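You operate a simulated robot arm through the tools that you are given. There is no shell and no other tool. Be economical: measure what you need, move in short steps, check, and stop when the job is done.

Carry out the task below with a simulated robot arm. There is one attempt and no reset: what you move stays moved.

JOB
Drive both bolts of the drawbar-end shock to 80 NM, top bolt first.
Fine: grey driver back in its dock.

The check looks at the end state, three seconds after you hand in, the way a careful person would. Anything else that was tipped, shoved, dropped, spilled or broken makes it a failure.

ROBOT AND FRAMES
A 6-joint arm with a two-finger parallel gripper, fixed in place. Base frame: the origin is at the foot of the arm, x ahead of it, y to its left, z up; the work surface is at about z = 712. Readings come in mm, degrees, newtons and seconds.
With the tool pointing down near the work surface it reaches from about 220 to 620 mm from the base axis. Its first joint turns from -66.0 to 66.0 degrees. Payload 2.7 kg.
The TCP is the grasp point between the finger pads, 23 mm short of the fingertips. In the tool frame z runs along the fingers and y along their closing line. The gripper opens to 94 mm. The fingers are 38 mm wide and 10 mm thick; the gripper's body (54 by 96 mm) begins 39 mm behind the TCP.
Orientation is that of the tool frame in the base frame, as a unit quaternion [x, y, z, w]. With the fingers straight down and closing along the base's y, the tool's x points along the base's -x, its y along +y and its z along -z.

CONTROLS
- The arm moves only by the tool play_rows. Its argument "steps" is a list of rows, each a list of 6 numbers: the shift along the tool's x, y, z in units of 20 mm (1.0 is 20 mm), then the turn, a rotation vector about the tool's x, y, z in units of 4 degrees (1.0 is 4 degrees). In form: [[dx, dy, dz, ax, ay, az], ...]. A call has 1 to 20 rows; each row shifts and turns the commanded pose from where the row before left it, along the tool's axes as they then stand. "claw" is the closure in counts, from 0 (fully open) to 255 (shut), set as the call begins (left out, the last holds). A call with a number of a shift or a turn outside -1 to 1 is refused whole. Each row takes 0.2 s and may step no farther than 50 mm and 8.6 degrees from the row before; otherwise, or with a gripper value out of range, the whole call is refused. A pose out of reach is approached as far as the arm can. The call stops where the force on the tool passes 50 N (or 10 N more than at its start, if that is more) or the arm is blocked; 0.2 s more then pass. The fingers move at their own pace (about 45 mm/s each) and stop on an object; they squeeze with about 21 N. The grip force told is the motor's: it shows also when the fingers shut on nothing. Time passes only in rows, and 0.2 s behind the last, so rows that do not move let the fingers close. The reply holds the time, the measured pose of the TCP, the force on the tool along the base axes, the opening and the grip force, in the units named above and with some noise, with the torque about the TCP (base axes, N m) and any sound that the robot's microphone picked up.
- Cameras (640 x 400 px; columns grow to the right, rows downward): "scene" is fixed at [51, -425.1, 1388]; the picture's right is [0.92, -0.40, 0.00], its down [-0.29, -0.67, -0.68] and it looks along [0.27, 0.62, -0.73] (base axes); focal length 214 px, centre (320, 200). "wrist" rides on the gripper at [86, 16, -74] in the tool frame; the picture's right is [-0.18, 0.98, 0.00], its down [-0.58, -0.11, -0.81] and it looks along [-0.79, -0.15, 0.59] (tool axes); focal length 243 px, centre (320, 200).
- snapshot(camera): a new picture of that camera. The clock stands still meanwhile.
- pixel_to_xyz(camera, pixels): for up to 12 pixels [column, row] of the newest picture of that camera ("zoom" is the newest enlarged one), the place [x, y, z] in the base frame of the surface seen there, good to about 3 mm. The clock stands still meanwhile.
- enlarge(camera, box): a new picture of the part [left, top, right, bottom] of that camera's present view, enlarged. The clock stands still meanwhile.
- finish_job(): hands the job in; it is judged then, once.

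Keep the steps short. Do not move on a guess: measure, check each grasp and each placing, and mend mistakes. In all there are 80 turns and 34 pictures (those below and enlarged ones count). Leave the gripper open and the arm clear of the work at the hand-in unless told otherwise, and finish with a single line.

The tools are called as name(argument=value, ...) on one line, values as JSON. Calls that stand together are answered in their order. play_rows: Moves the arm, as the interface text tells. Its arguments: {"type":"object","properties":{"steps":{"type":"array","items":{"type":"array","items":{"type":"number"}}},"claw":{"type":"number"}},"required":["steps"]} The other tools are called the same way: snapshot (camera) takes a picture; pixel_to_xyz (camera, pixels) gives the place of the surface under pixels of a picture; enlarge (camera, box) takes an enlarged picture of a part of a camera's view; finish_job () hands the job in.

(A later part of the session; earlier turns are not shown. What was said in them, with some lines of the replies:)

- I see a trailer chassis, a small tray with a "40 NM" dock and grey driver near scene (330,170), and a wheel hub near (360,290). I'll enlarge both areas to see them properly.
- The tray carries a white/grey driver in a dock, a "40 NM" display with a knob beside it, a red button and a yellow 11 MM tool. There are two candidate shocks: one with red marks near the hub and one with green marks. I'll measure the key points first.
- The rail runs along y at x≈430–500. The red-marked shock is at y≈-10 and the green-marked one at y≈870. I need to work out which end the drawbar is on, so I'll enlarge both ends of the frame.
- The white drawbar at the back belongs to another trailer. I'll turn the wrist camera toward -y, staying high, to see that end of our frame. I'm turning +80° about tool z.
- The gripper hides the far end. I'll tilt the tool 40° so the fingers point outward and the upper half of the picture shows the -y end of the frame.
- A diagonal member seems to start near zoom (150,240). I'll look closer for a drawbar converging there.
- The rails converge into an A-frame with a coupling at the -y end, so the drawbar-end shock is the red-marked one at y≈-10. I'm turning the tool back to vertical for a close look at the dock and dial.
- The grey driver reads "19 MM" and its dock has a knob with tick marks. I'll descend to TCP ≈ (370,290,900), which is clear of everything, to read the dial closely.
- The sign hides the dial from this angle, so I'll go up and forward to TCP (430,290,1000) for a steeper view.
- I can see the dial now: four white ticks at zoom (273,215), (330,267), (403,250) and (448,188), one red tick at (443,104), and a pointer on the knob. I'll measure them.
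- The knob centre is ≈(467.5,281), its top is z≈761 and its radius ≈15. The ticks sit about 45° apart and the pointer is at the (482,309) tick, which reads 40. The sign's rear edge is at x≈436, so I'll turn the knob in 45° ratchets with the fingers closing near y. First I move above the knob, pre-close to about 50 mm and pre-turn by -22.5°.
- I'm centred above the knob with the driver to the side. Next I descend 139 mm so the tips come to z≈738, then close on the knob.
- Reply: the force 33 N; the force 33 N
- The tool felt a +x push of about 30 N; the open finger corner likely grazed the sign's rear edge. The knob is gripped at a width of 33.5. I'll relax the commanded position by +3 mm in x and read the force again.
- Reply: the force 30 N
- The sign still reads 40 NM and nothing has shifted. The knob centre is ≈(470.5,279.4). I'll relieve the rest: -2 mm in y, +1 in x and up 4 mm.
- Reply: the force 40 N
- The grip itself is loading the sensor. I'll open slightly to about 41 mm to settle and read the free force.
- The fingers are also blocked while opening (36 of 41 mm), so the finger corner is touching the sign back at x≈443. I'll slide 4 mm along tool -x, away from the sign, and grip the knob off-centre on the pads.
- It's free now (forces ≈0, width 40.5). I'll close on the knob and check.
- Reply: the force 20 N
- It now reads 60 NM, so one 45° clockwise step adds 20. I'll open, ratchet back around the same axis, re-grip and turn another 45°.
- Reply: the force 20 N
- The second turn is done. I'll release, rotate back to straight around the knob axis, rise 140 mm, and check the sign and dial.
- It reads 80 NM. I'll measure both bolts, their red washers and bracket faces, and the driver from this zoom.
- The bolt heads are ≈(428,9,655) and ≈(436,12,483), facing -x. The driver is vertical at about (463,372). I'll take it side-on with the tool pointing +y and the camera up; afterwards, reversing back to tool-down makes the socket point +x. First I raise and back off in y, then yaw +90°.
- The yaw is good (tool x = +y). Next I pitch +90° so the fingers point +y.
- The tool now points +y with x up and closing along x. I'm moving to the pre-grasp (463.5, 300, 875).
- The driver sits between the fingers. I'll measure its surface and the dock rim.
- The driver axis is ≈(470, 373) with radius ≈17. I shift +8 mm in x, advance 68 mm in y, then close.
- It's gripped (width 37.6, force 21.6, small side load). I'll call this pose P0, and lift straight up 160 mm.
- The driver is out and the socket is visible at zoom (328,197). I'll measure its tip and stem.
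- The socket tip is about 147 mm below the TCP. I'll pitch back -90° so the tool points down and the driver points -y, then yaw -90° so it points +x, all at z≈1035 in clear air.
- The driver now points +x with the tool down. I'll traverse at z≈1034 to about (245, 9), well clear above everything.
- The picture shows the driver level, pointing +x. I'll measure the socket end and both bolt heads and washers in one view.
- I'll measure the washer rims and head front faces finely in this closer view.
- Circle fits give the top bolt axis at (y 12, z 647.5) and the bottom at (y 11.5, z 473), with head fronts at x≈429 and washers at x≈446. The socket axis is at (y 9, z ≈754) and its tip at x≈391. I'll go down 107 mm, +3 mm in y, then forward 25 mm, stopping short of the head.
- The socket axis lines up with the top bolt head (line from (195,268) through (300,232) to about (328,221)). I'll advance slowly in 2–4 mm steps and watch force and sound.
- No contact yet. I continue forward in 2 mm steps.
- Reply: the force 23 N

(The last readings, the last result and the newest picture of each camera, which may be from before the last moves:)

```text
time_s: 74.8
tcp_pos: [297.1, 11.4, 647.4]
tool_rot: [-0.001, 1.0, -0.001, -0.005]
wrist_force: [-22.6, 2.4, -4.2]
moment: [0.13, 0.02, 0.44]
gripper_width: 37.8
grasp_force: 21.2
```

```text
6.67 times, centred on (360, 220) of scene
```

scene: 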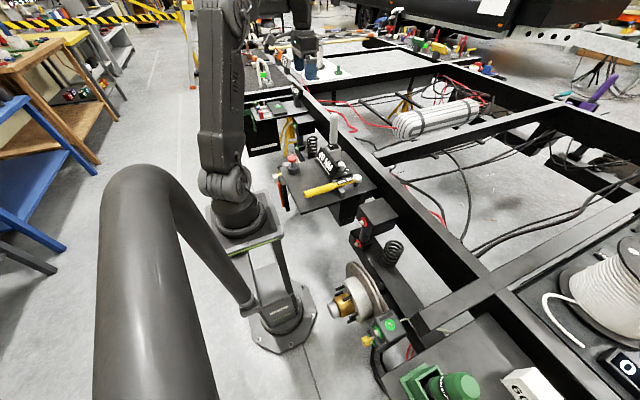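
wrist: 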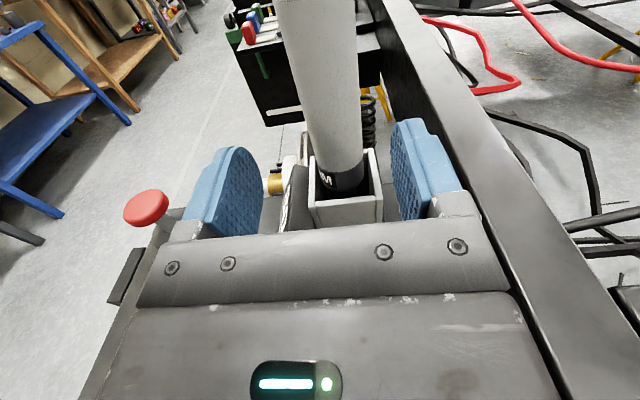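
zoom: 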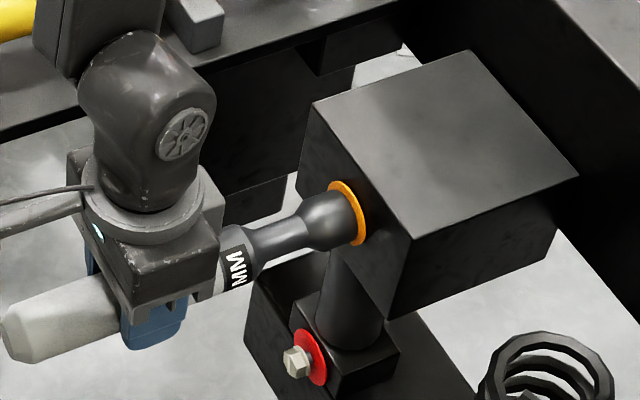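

Contact at 22 N, the socket is fully over the head, and the washer has turned from red to amber. I'll hold the press and listen.

play_rows(steps=[[0, 0, 0, 0, 0, 0], [0, 0, 0, 0, 0, 0], [0, 0, 0, 0, 0, 0], [0, 0, 0, 0, 0, 0], [0, 0, 0, 0, 0, 0], [0, 0, 0, 0, 0, 0], [0, 0, 0, 0, 0, 0], [0, 0, 0, 0, 0, 0], [0, 0, 0, 0, 0, 0], [0, 0, 0, 0, 0, 0]])

```text
time_s: 77.0
tcp_pos: [297.3, 10.8, 646.5]
tool_rot: [0.001, 1.0, -0.002, -0.005]
wrist_force: [-21.8, 1.9, -4.4]
moment: [0.05, 0.15, 0.27]
gripper_width: 37.6
grasp_force: 20.9
```

No sound yet. I'll press 1.5 mm more and hold again.

play_rows(steps=[[-0.075, 0, 0, 0, 0, 0], [0, 0, 0, 0, 0, 0], [0, 0, 0, 0, 0, 0], [0, 0, 0, 0, 0, 0], [0, 0, 0, 0, 0, 0], [0, 0, 0, 0, 0, 0], [0, 0, 0, 0, 0, 0], [0, 0, 0, 0, 0, 0]])

enlarge(camera="scene", box=[330, 190, 390, 250])

```text
time_s: 78.8
tcp_pos: [297.5, 11.3, 645.5]
tool_rot: [0.0, 1.0, -0.001, -0.005]
wrist_force: [-23.0, 2.9, -4.7]
moment: [0.03, 0.08, 0.46]
gripper_width: 37.8
grasp_force: 21.0
```

```text
6.67 times, centred on (360, 220) of scene
```

zoom: 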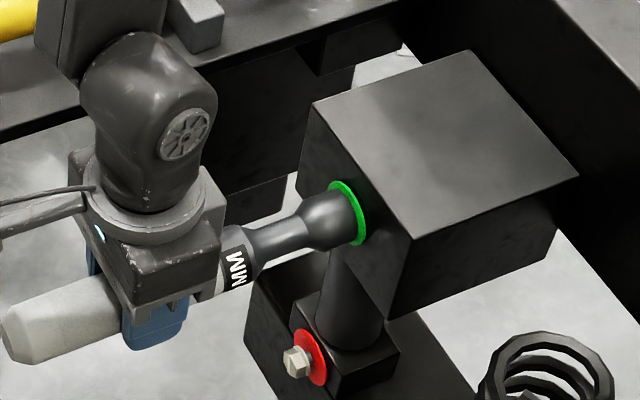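

The washer is green, so the top bolt is done. I retract 40 mm straight back, then go down 174.5 mm to the lower bolt height.

play_rows(steps=[[0.25, 0, 0, 0, 0, 0], [0.25, 0, 0, 0, 0, 0], [0.5, 0, 0, 0, 0, 0], [1, 0, 0, 0, 0, 0], [0, -0.025, 1, 0, 0, 0], [0, 0, 1, 0, 0, 0], [0, 0, 1, 0, 0, 0], [0, 0, 1, 0, 0, 0], [0, 0, 1, 0, 0, 0], [0, 0, 1, 0, 0, 0], [0, 0, 1, 0, 0, 0], [0, 0, 1, 0, 0, 0], [0, 0, 0.725, 0, 0, 0]])

enlarge(camera="scene", box=[320, 200, 390, 270])

```text
time_s: 81.6
tcp_pos: [259.7, 12.1, 469.5]
tool_rot: [0.001, 1.0, 0.0, 0.0]
wrist_force: [0.5, 0.3, -4.7]
moment: [0.0, 0.11, -0.04]
gripper_width: 37.5
grasp_force: 21.5
```

```text
5.71 times, centred on (355, 235) of scene
```

zoom: 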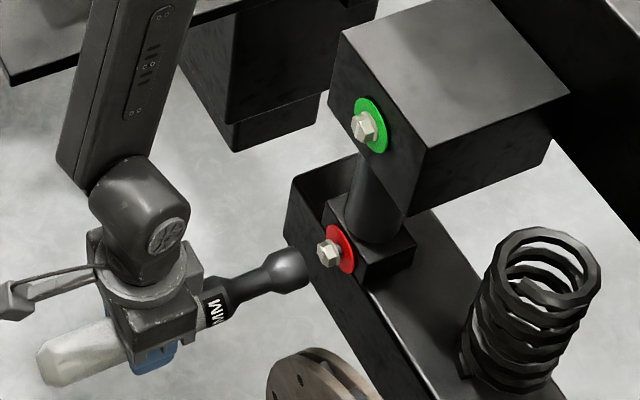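

The top washer is green and the lower red. I'll check the socket end position against the lower bolt.

pixel_to_xyz(camera="zoom", pixels=[[289, 249], [304, 262], [307, 280], [300, 290], [322, 252], [336, 262], [330, 240], [338, 226], [353, 262], [349, 273]])

play_rows(steps=[[0, 0, 0, 0, 0, 0]])

```text
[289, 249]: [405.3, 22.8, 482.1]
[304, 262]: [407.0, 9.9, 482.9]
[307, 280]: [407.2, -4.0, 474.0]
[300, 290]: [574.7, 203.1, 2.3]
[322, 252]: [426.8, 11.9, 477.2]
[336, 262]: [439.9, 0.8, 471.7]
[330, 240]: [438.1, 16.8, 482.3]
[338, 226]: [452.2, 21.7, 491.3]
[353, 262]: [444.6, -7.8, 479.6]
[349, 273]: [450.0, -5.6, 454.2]
```

```text
time_s: 82.0
tcp_pos: [259.9, 11.6, 470.2]
tool_rot: [0.0, 1.0, 0.0, 0.001]
wrist_force: [0.2, 0.4, -5.5]
moment: [-0.02, 0.12, -0.02]
gripper_width: 37.8
grasp_force: 20.6
```

The socket axis is at z≈470 and the lower bolt at ≈472, so I raise 2 mm. I advance quickly for 20 mm, then in 2 mm steps toward the expected contact at TCP x≈297.

play_rows(steps=[[0, 0, -0.1, 0, 0, 0], [-0.5, 0, 0, 0, 0, 0], [-0.3, 0, 0, 0, 0, 0], [-0.1, 0, 0, 0, 0, 0], [-0.1, 0, 0, 0, 0, 0], [-0.1, 0, 0, 0, 0, 0], [-0.1, 0, 0, 0, 0, 0], [-0.1, 0, 0, 0, 0, 0], [-0.1, 0, 0, 0, 0, 0], [-0.1, 0, 0, 0, 0, 0]])

play_rows(steps=[[-0.1, 0, 0, 0, 0, 0], [-0.1, 0, 0, 0, 0, 0], [-0.1, 0, 0, 0, 0, 0], [0, 0, 0, 0, 0, 0]])

```text
time_s: 84.2
tcp_pos: [289.9, 12.3, 475.2]
tool_rot: [0.0, 1.0, 0.001, 0.0]
wrist_force: [-0.5, -0.1, -5.3]
moment: [-0.01, 0.14, 0.0]
gripper_width: 37.8
grasp_force: 21.1
```

```text
time_s: 85.2
tcp_pos: [297.3, 11.8, 473.8]
tool_rot: [0.0, 1.0, 0.0, 0.0]
wrist_force: [-0.2, 0.0, -5.2]
moment: [0.02, 0.1, 0.01]
gripper_width: 37.7
grasp_force: 20.9
```

No contact yet. I continue with 4 mm in small steps and hold.

play_rows(steps=[[-0.075, 0, 0, 0, 0, 0], [-0.075, 0, 0, 0, 0, 0], [-0.05, 0, 0, 0, 0, 0], [0, 0, 0, 0, 0, 0], [0, 0, 0, 0, 0, 0]])

```text
time_s: 86.4
tcp_pos: [297.1, 9.8, 474.2]
tool_rot: [-0.001, 1.0, -0.001, -0.003]
wrist_force: [-17.8, 3.2, -3.8]
moment: [0.1, 0.07, 0.22]
gripper_width: 37.5
grasp_force: 20.7
```

Contact at 17.8 N. I press 1.5 mm more and hold about 4 s, then check the washer colour.

play_rows(steps=[[-0.075, 0, 0, 0, 0, 0], [0, 0, 0, 0, 0, 0], [0, 0, 0, 0, 0, 0], [0, 0, 0, 0, 0, 0], [0, 0, 0, 0, 0, 0], [0, 0, 0, 0, 0, 0], [0, 0, 0, 0, 0, 0], [0, 0, 0, 0, 0, 0], [0, 0, 0, 0, 0, 0], [0, 0, 0, 0, 0, 0], [0, 0, 0, 0, 0, 0], [0, 0, 0, 0, 0, 0], [0, 0, 0, 0, 0, 0], [0, 0, 0, 0, 0, 0], [0, 0, 0, 0, 0, 0], [0, 0, 0, 0, 0, 0], [0, 0, 0, 0, 0, 0], [0, 0, 0, 0, 0, 0], [0, 0, 0, 0, 0, 0], [0, 0, 0, 0, 0, 0]])

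enlarge(camera="scene", box=[320, 200, 390, 270])

```text
time_s: 90.6
tcp_pos: [299.5, 10.8, 473.2]
tool_rot: [0.0, 1.0, -0.001, -0.004]
wrist_force: [-19.8, 1.7, -5.1]
moment: [0.03, 0.17, 0.34]
gripper_width: 37.6
grasp_force: 20.8
```

```text
5.71 times, centred on (355, 235) of scene
```

zoom: 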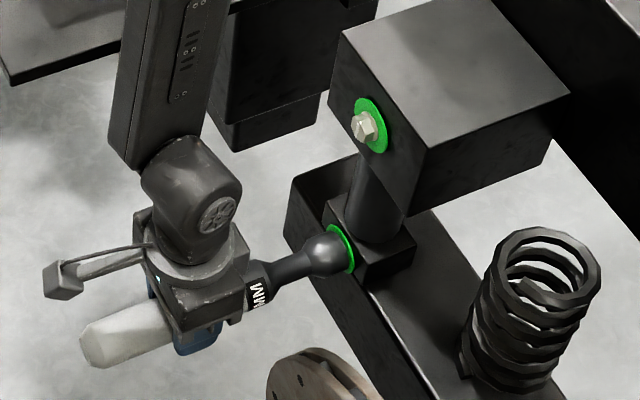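

Both washers are green. I retract 54 mm straight back, then raise back to the z≈1034 traverse height (reversing the exact offsets).

play_rows(steps=[[0.5, 0, 0, 0, 0, 0], [0.5, 0, 0, 0, 0, 0], [0.7, 0, 0, 0, 0, 0], [1, 0, 0, 0, 0, 0], [0, -0.125, -1, 0, 0, 0], [0, 0, -1, 0, 0, 0], [0, 0, -1, 0, 0, 0], [0, 0, -1, 0, 0, 0], [0, 0, -1, 0, 0, 0], [0, 0, -1, 0, 0, 0], [0, 0, -1, 0, 0, 0], [0, 0, -1, 0, 0, 0], [0, 0, -1, 0, 0, 0], [0, 0, -1, 0, 0, 0], [0, 0, -1, 0, 0, 0], [0, 0, -1, 0, 0, 0], [0, 0, -1, 0, 0, 0], [0, 0, -1, 0, 0, 0]])

play_rows(steps=[[0, 0, -1, 0, 0, 0], [0, 0, -1, 0, 0, 0], [0, 0, -1, 0, 0, 0], [0, 0, -1, 0, 0, 0], [0, 0, -1, 0, 0, 0], [0, 0, -1, 0, 0, 0], [0, 0, -1, 0, 0, 0], [0, 0, -1, 0, 0, 0], [0, 0, -1, 0, 0, 0], [0, 0, -1, 0, 0, 0], [0, 0, -1, 0, 0, 0], [0, 0, -1, 0, 0, 0], [0, 0, -1, 0, 0, 0], [0, 0, -0.99, 0, 0, 0]])

play_rows(steps=[[-0.628, 1, 0, 0, 0, 0], [-0.628, 1, 0, 0, 0, 0], [-0.628, 1, 0, 0, 0, 0], [-0.628, 1, 0, 0, 0, 0], [-0.628, 1, 0, 0, 0, 0], [-0.628, 1, 0, 0, 0, 0], [-0.628, 1, 0, 0, 0, 0], [-0.628, 1, 0, 0, 0, 0], [-0.628, 1, 0, 0, 0, 0], [-0.628, 1, 0, 0, 0, 0], [-0.628, 1, 0, 0, 0, 0], [-0.628, 1, 0, 0, 0, 0], [-0.628, 1, 0, 0, 0, 0], [-0.628, 1, 0, 0, 0, 0], [-0.628, 1, 0, 0, 0, 0], [-0.628, 1, 0, 0, 0, 0], [-0.628, 1, 0, 0, 0, 0], [-0.628, 1, 0, 0, 0, 0]])

```text
time_s: 94.4
tcp_pos: [247.7, 9.7, 754.9]
tool_rot: [0.0, 1.0, 0.0, -0.001]
wrist_force: [-0.4, 0.3, -4.8]
moment: [0.02, 0.1, 0.03]
gripper_width: 37.4
grasp_force: 21.0
```

```text
time_s: 97.4
tcp_pos: [249.4, 10.2, 1033.9]
tool_rot: [0.0, 1.0, 0.0, -0.001]
wrist_force: [0.7, 0.6, -6.4]
moment: [-0.01, 0.15, 0.01]
gripper_width: 37.2
grasp_force: 20.9
```

```text
time_s: 101.2
tcp_pos: [475.9, 369.2, 1032.9]
tool_rot: [0.0, 1.0, 0.0, -0.001]
wrist_force: [-0.2, 0.2, -5.4]
moment: [0.02, 0.09, 0.0]
gripper_width: 37.5
grasp_force: 21.0
```

x reads about 4 mm higher than on the outbound trip; I'll correct that above the dock. Next: yaw +90°, then pitch +90°.

play_rows(steps=[[0, 0, 0, 0, 0, 1], [0, 0, 0, 0, 0, 1], [0, 0, 0, 0, 0, 1], [0, 0, 0, 0, 0, 1], [0, 0, 0, 0, 0, 1], [0, 0, 0, 0, 0, 1], [0, 0, 0, 0, 0, 1], [0, 0, 0, 0, 0, 1], [0, 0, 0, 0, 0, 1], [0, 0, 0, 0, 0, 1], [0, 0, 0, 0, 0, 1], [0, 0, 0, 0, 0, 1], [0, 0, 0, 0, 0, 1], [0, 0, 0, 0, 0, 1], [0, 0, 0, 0, 0, 1]])

play_rows(steps=[[0, 0, 0, 0, 0, 1], [0, 0, 0, 0, 0, 1], [0, 0, 0, 0, 0, 1], [0, 0, 0, 0, 0, 1], [0, 0, 0, 0, 0, 1], [0, 0, 0, 0, 0, 1], [0, 0, 0, 0, 0, 1], [0, 0, 0, 0, 0, 0.5], [0, 0, 0, 0, 1, 0], [0, 0, 0, 0, 1, 0], [0, 0, 0, 0, 1, 0], [0, 0, 0, 0, 1, 0], [0, 0, 0, 0, 1, 0], [0, 0, 0, 0, 1, 0], [0, 0, 0, 0, 1, 0], [0, 0, 0, 0, 1, 0], [0, 0, 0, 0, 1, 0], [0, 0, 0, 0, 1, 0]])

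play_rows(steps=[[0, 0, 0, 0, 1, 0], [0, 0, 0, 0, 1, 0], [0, 0, 0, 0, 1, 0], [0, 0, 0, 0, 1, 0], [0, 0, 0, 0, 1, 0], [0, 0, 0, 0, 1, 0], [0, 0, 0, 0, 1, 0], [0, 0, 0, 0, 1, 0], [0, 0, 0, 0, 1, 0], [0, 0, 0, 0, 1, 0], [0, 0, 0, 0, 1, 0], [0, 0, 0, 0, 1, 0], [0, 0, 0, 0, 0.5, 0]])

play_rows(steps=[[0, 0, 0, 0, 0, 0]])

snapshot(camera="wrist")

```text
time_s: 104.4
tcp_pos: [475.2, 367.9, 1033.0]
tool_rot: [0.5, 0.866, 0.0, 0.0]
wrist_force: [0.6, -0.4, -6.2]
moment: [0.09, 0.08, 0.02]
gripper_width: 37.4
grasp_force: 20.4
```

```text
time_s: 108.2
tcp_pos: [475.6, 368.8, 1033.7]
tool_rot: [0.664, 0.665, 0.242, -0.241]
wrist_force: [0.1, 0.3, -5.8]
moment: [0.08, -0.18, 0.18]
gripper_width: 37.5
grasp_force: 20.7
```

```text
time_s: 111.0
tcp_pos: [475.6, 369.0, 1033.0]
tool_rot: [0.5, 0.499, 0.501, -0.5]
wrist_force: [1.2, -0.8, -5.3]
moment: [-0.03, 0.01, -0.01]
gripper_width: 37.2
grasp_force: 21.5
```

```text
time_s: 111.4
tcp_pos: [476.7, 368.5, 1033.6]
tool_rot: [0.5, 0.5, 0.501, -0.499]
wrist_force: [0.0, -0.5, -5.8]
moment: [-0.05, 0.0, -0.01]
gripper_width: 37.4
grasp_force: 20.5
```

```text
3 pictures are left
```

wrist: 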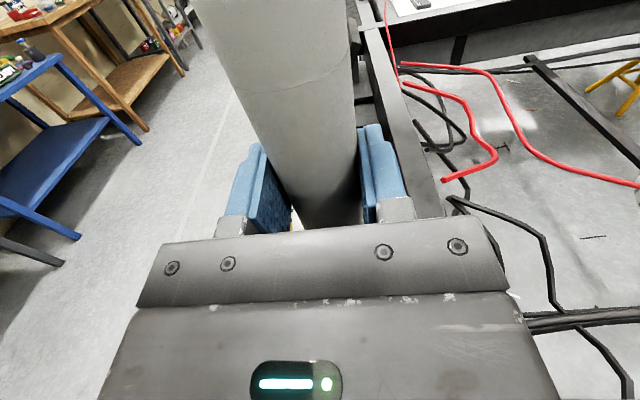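

The driver is vertical again. I correct x by -3.8 mm (average 475.8 against 472 at pick), then lower 76 mm so the tip is just above the dock rim, and look.

play_rows(steps=[[0, -0.19, 0, 0, 0, 0], [-1, 0, 0, 0, 0, 0], [-1, 0, 0, 0, 0, 0], [-1, 0, 0, 0, 0, 0], [-0.8, 0, 0, 0, 0, 0], [0, 0, 0, 0, 0, 0]])

enlarge(camera="scene", box=[310, 110, 360, 170])

```text
time_s: 112.8
tcp_pos: [470.4, 367.8, 958.6]
tool_rot: [0.5, 0.5, 0.501, -0.499]
wrist_force: [0.4, 0.2, -5.0]
moment: [-0.04, -0.01, -0.03]
gripper_width: 37.3
grasp_force: 20.7
```

```text
6.67 times, centred on (335, 140) of scene
```

zoom: 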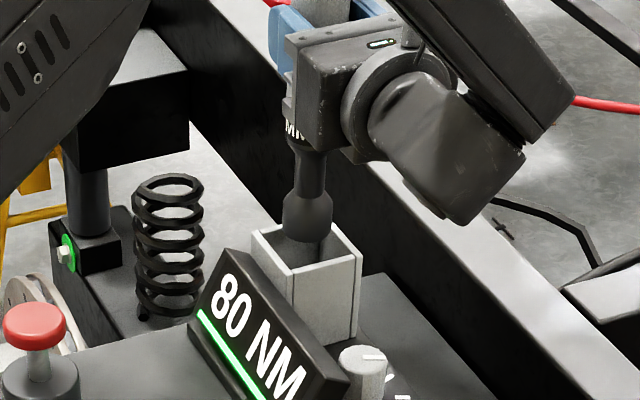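

The socket is over the centre of the dock opening. I lower about 60 mm, then the last ~23 mm in small steps.

play_rows(steps=[[-0.6, 0, 0, 0, 0, 0], [-0.6, 0, 0, 0, 0, 0], [-0.6, 0, 0, 0, 0, 0], [-0.6, 0, 0, 0, 0, 0], [-0.6, 0, 0, 0, 0, 0], [0, 0, 0, 0, 0, 0]])

play_rows(steps=[[-0.2, 0, 0, 0, 0, 0], [-0.2, 0, 0, 0, 0, 0], [-0.2, 0, 0, 0, 0, 0], [-0.2, 0, 0, 0, 0, 0], [-0.2, 0, 0, 0, 0, 0], [0, 0, 0, 0, 0, 0]])

```text
time_s: 114.2
tcp_pos: [470.8, 368.7, 898.7]
tool_rot: [0.5, 0.5, 0.5, -0.5]
wrist_force: [-0.7, 0.3, -6.3]
moment: [-0.05, 0.0, -0.02]
gripper_width: 37.5
grasp_force: 20.6
```

```text
time_s: 115.6
tcp_pos: [471.4, 369.0, 878.1]
tool_rot: [0.5, 0.5, 0.5, -0.5]
wrist_force: [-0.4, 0.7, -6.5]
moment: [-0.01, -0.01, 0.01]
gripper_width: 37.3
grasp_force: 21.1
```

Still unsupported (-6.5 N). I continue down in 1 mm steps until the weight comes off.

play_rows(steps=[[-0.05, 0, 0, 0, 0, 0], [-0.05, 0, 0, 0, 0, 0], [-0.05, 0, 0, 0, 0, 0], [-0.05, 0, 0, 0, 0, 0], [0, 0, 0, 0, 0, 0]])

play_rows(steps=[[-0.05, 0, 0, 0, 0, 0], [-0.05, 0, 0, 0, 0, 0], [0, 0, 0, 0, 0, 0]])

```text
time_s: 116.8
tcp_pos: [471.3, 369.1, 876.4]
tool_rot: [0.497, 0.5, 0.502, -0.501]
wrist_force: [-3.5, 0.9, 17.5]
moment: [-0.19, 0.59, 0.04]
gripper_width: 37.3
grasp_force: 20.3
```

```text
time_s: 117.6
tcp_pos: [472.1, 370.0, 875.0]
tool_rot: [0.496, 0.501, 0.502, -0.501]
wrist_force: [-1.8, 5.6, 26.2]
moment: [0.48, 0.31, -0.03]
gripper_width: 37.1
grasp_force: 20.8
```

It bottomed out at z≈876, matching the pick height. I ease up 2 mm to relax, open to ~72 mm, and wait.

play_rows(steps=[[0.1, 0, 0, 0, 0, 0], [0, 0, 0, 0, 0, 0]])

play_rows(steps=[[0, 0, 0, 0, 0, 0], [0, 0, 0, 0, 0, 0], [0, 0, 0, 0, 0, 0], [0, 0, 0, 0, 0, 0]], claw=60)

play_rows(steps=[[0, 0, -0.5, 0, 0, 0], [0, 0, -1, 0, 0, 0], [0, 0, -1, 0, 0, 0], [0, 0, -1, 0, 0, 0], [0, 0, -1, 0, 0, 0], [0, 0, -1, 0, 0, 0], [0, 0, -1, 0, 0, 0], [1, 0, 0, 0, 0, 0], [1, 0, 0, 0, 0, 0], [1, 0, 0, 0, 0, 0], [1, 0, 0, 0, 0, 0], [1, 0, 0, 0, 0, 0], [1, 0, 0, 0, 0, 0], [1, 0, 0, 0, 0, 0]])

enlarge(camera="scene", box=[270, 90, 430, 260])

```text
time_s: 118.2
tcp_pos: [472.2, 370.0, 875.5]
tool_rot: [0.5, 0.5, 0.502, -0.498]
wrist_force: [6.1, 4.7, 14.8]
moment: [0.39, -0.77, 0.1]
gripper_width: 37.0
grasp_force: 21.1
```

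```text
time_s: 119.2
tcp_pos: [471.2, 370.0, 874.0]
tool_rot: [0.501, 0.5, 0.5, -0.499]
wrist_force: [-0.2, 0.7, -0.7]
moment: [0.01, 0.0, -0.01]
gripper_width: 71.7
grasp_force: 0.1
```

```text
time_s: 122.2
tcp_pos: [469.9, 239.0, 1012.5]
tool_rot: [-0.5, -0.5, -0.5, 0.5]
wrist_force: [-0.1, 0.1, 0.9]
moment: [0.02, 0.0, 0.02]
gripper_width: 71.8
grasp_force: 0.0
```

```text
2.35 times, centred on (350, 175) of scene
```

zoom: 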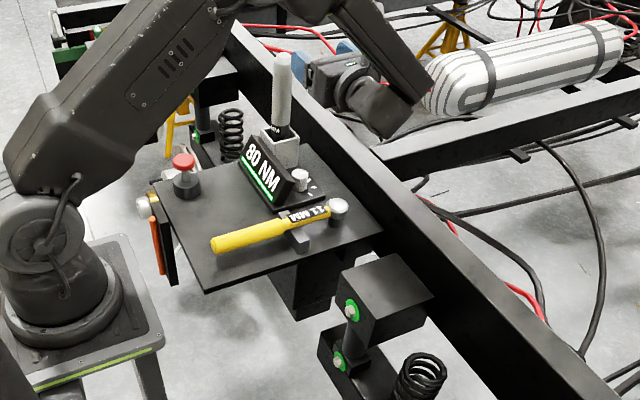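

The driver stands upright in its dock, both washers are green, and nothing else has moved. I'll open the gripper fully and move up a little.

play_rows(steps=[[1, 0, 0, 0, 0, 0], [1, 0, 0, 0, 0, 0], [0, 0, 0, 0, 0, 0]], claw=0)

finish_job()

```text
time_s: 123.0
tcp_pos: [470.0, 239.8, 1054.8]
tool_rot: [0.501, 0.499, 0.501, -0.499]
wrist_force: [-0.3, -0.6, 0.5]
moment: [0.03, -0.01, 0.03]
gripper_width: 94.3
grasp_force: 0.0
```

```text
The job is handed in.
```

Job handed in: both bolts of the drawbar-end shock were driven with the driver set to 80 NM, top bolt first (both washers went green), and the grey driver is back in its dock.
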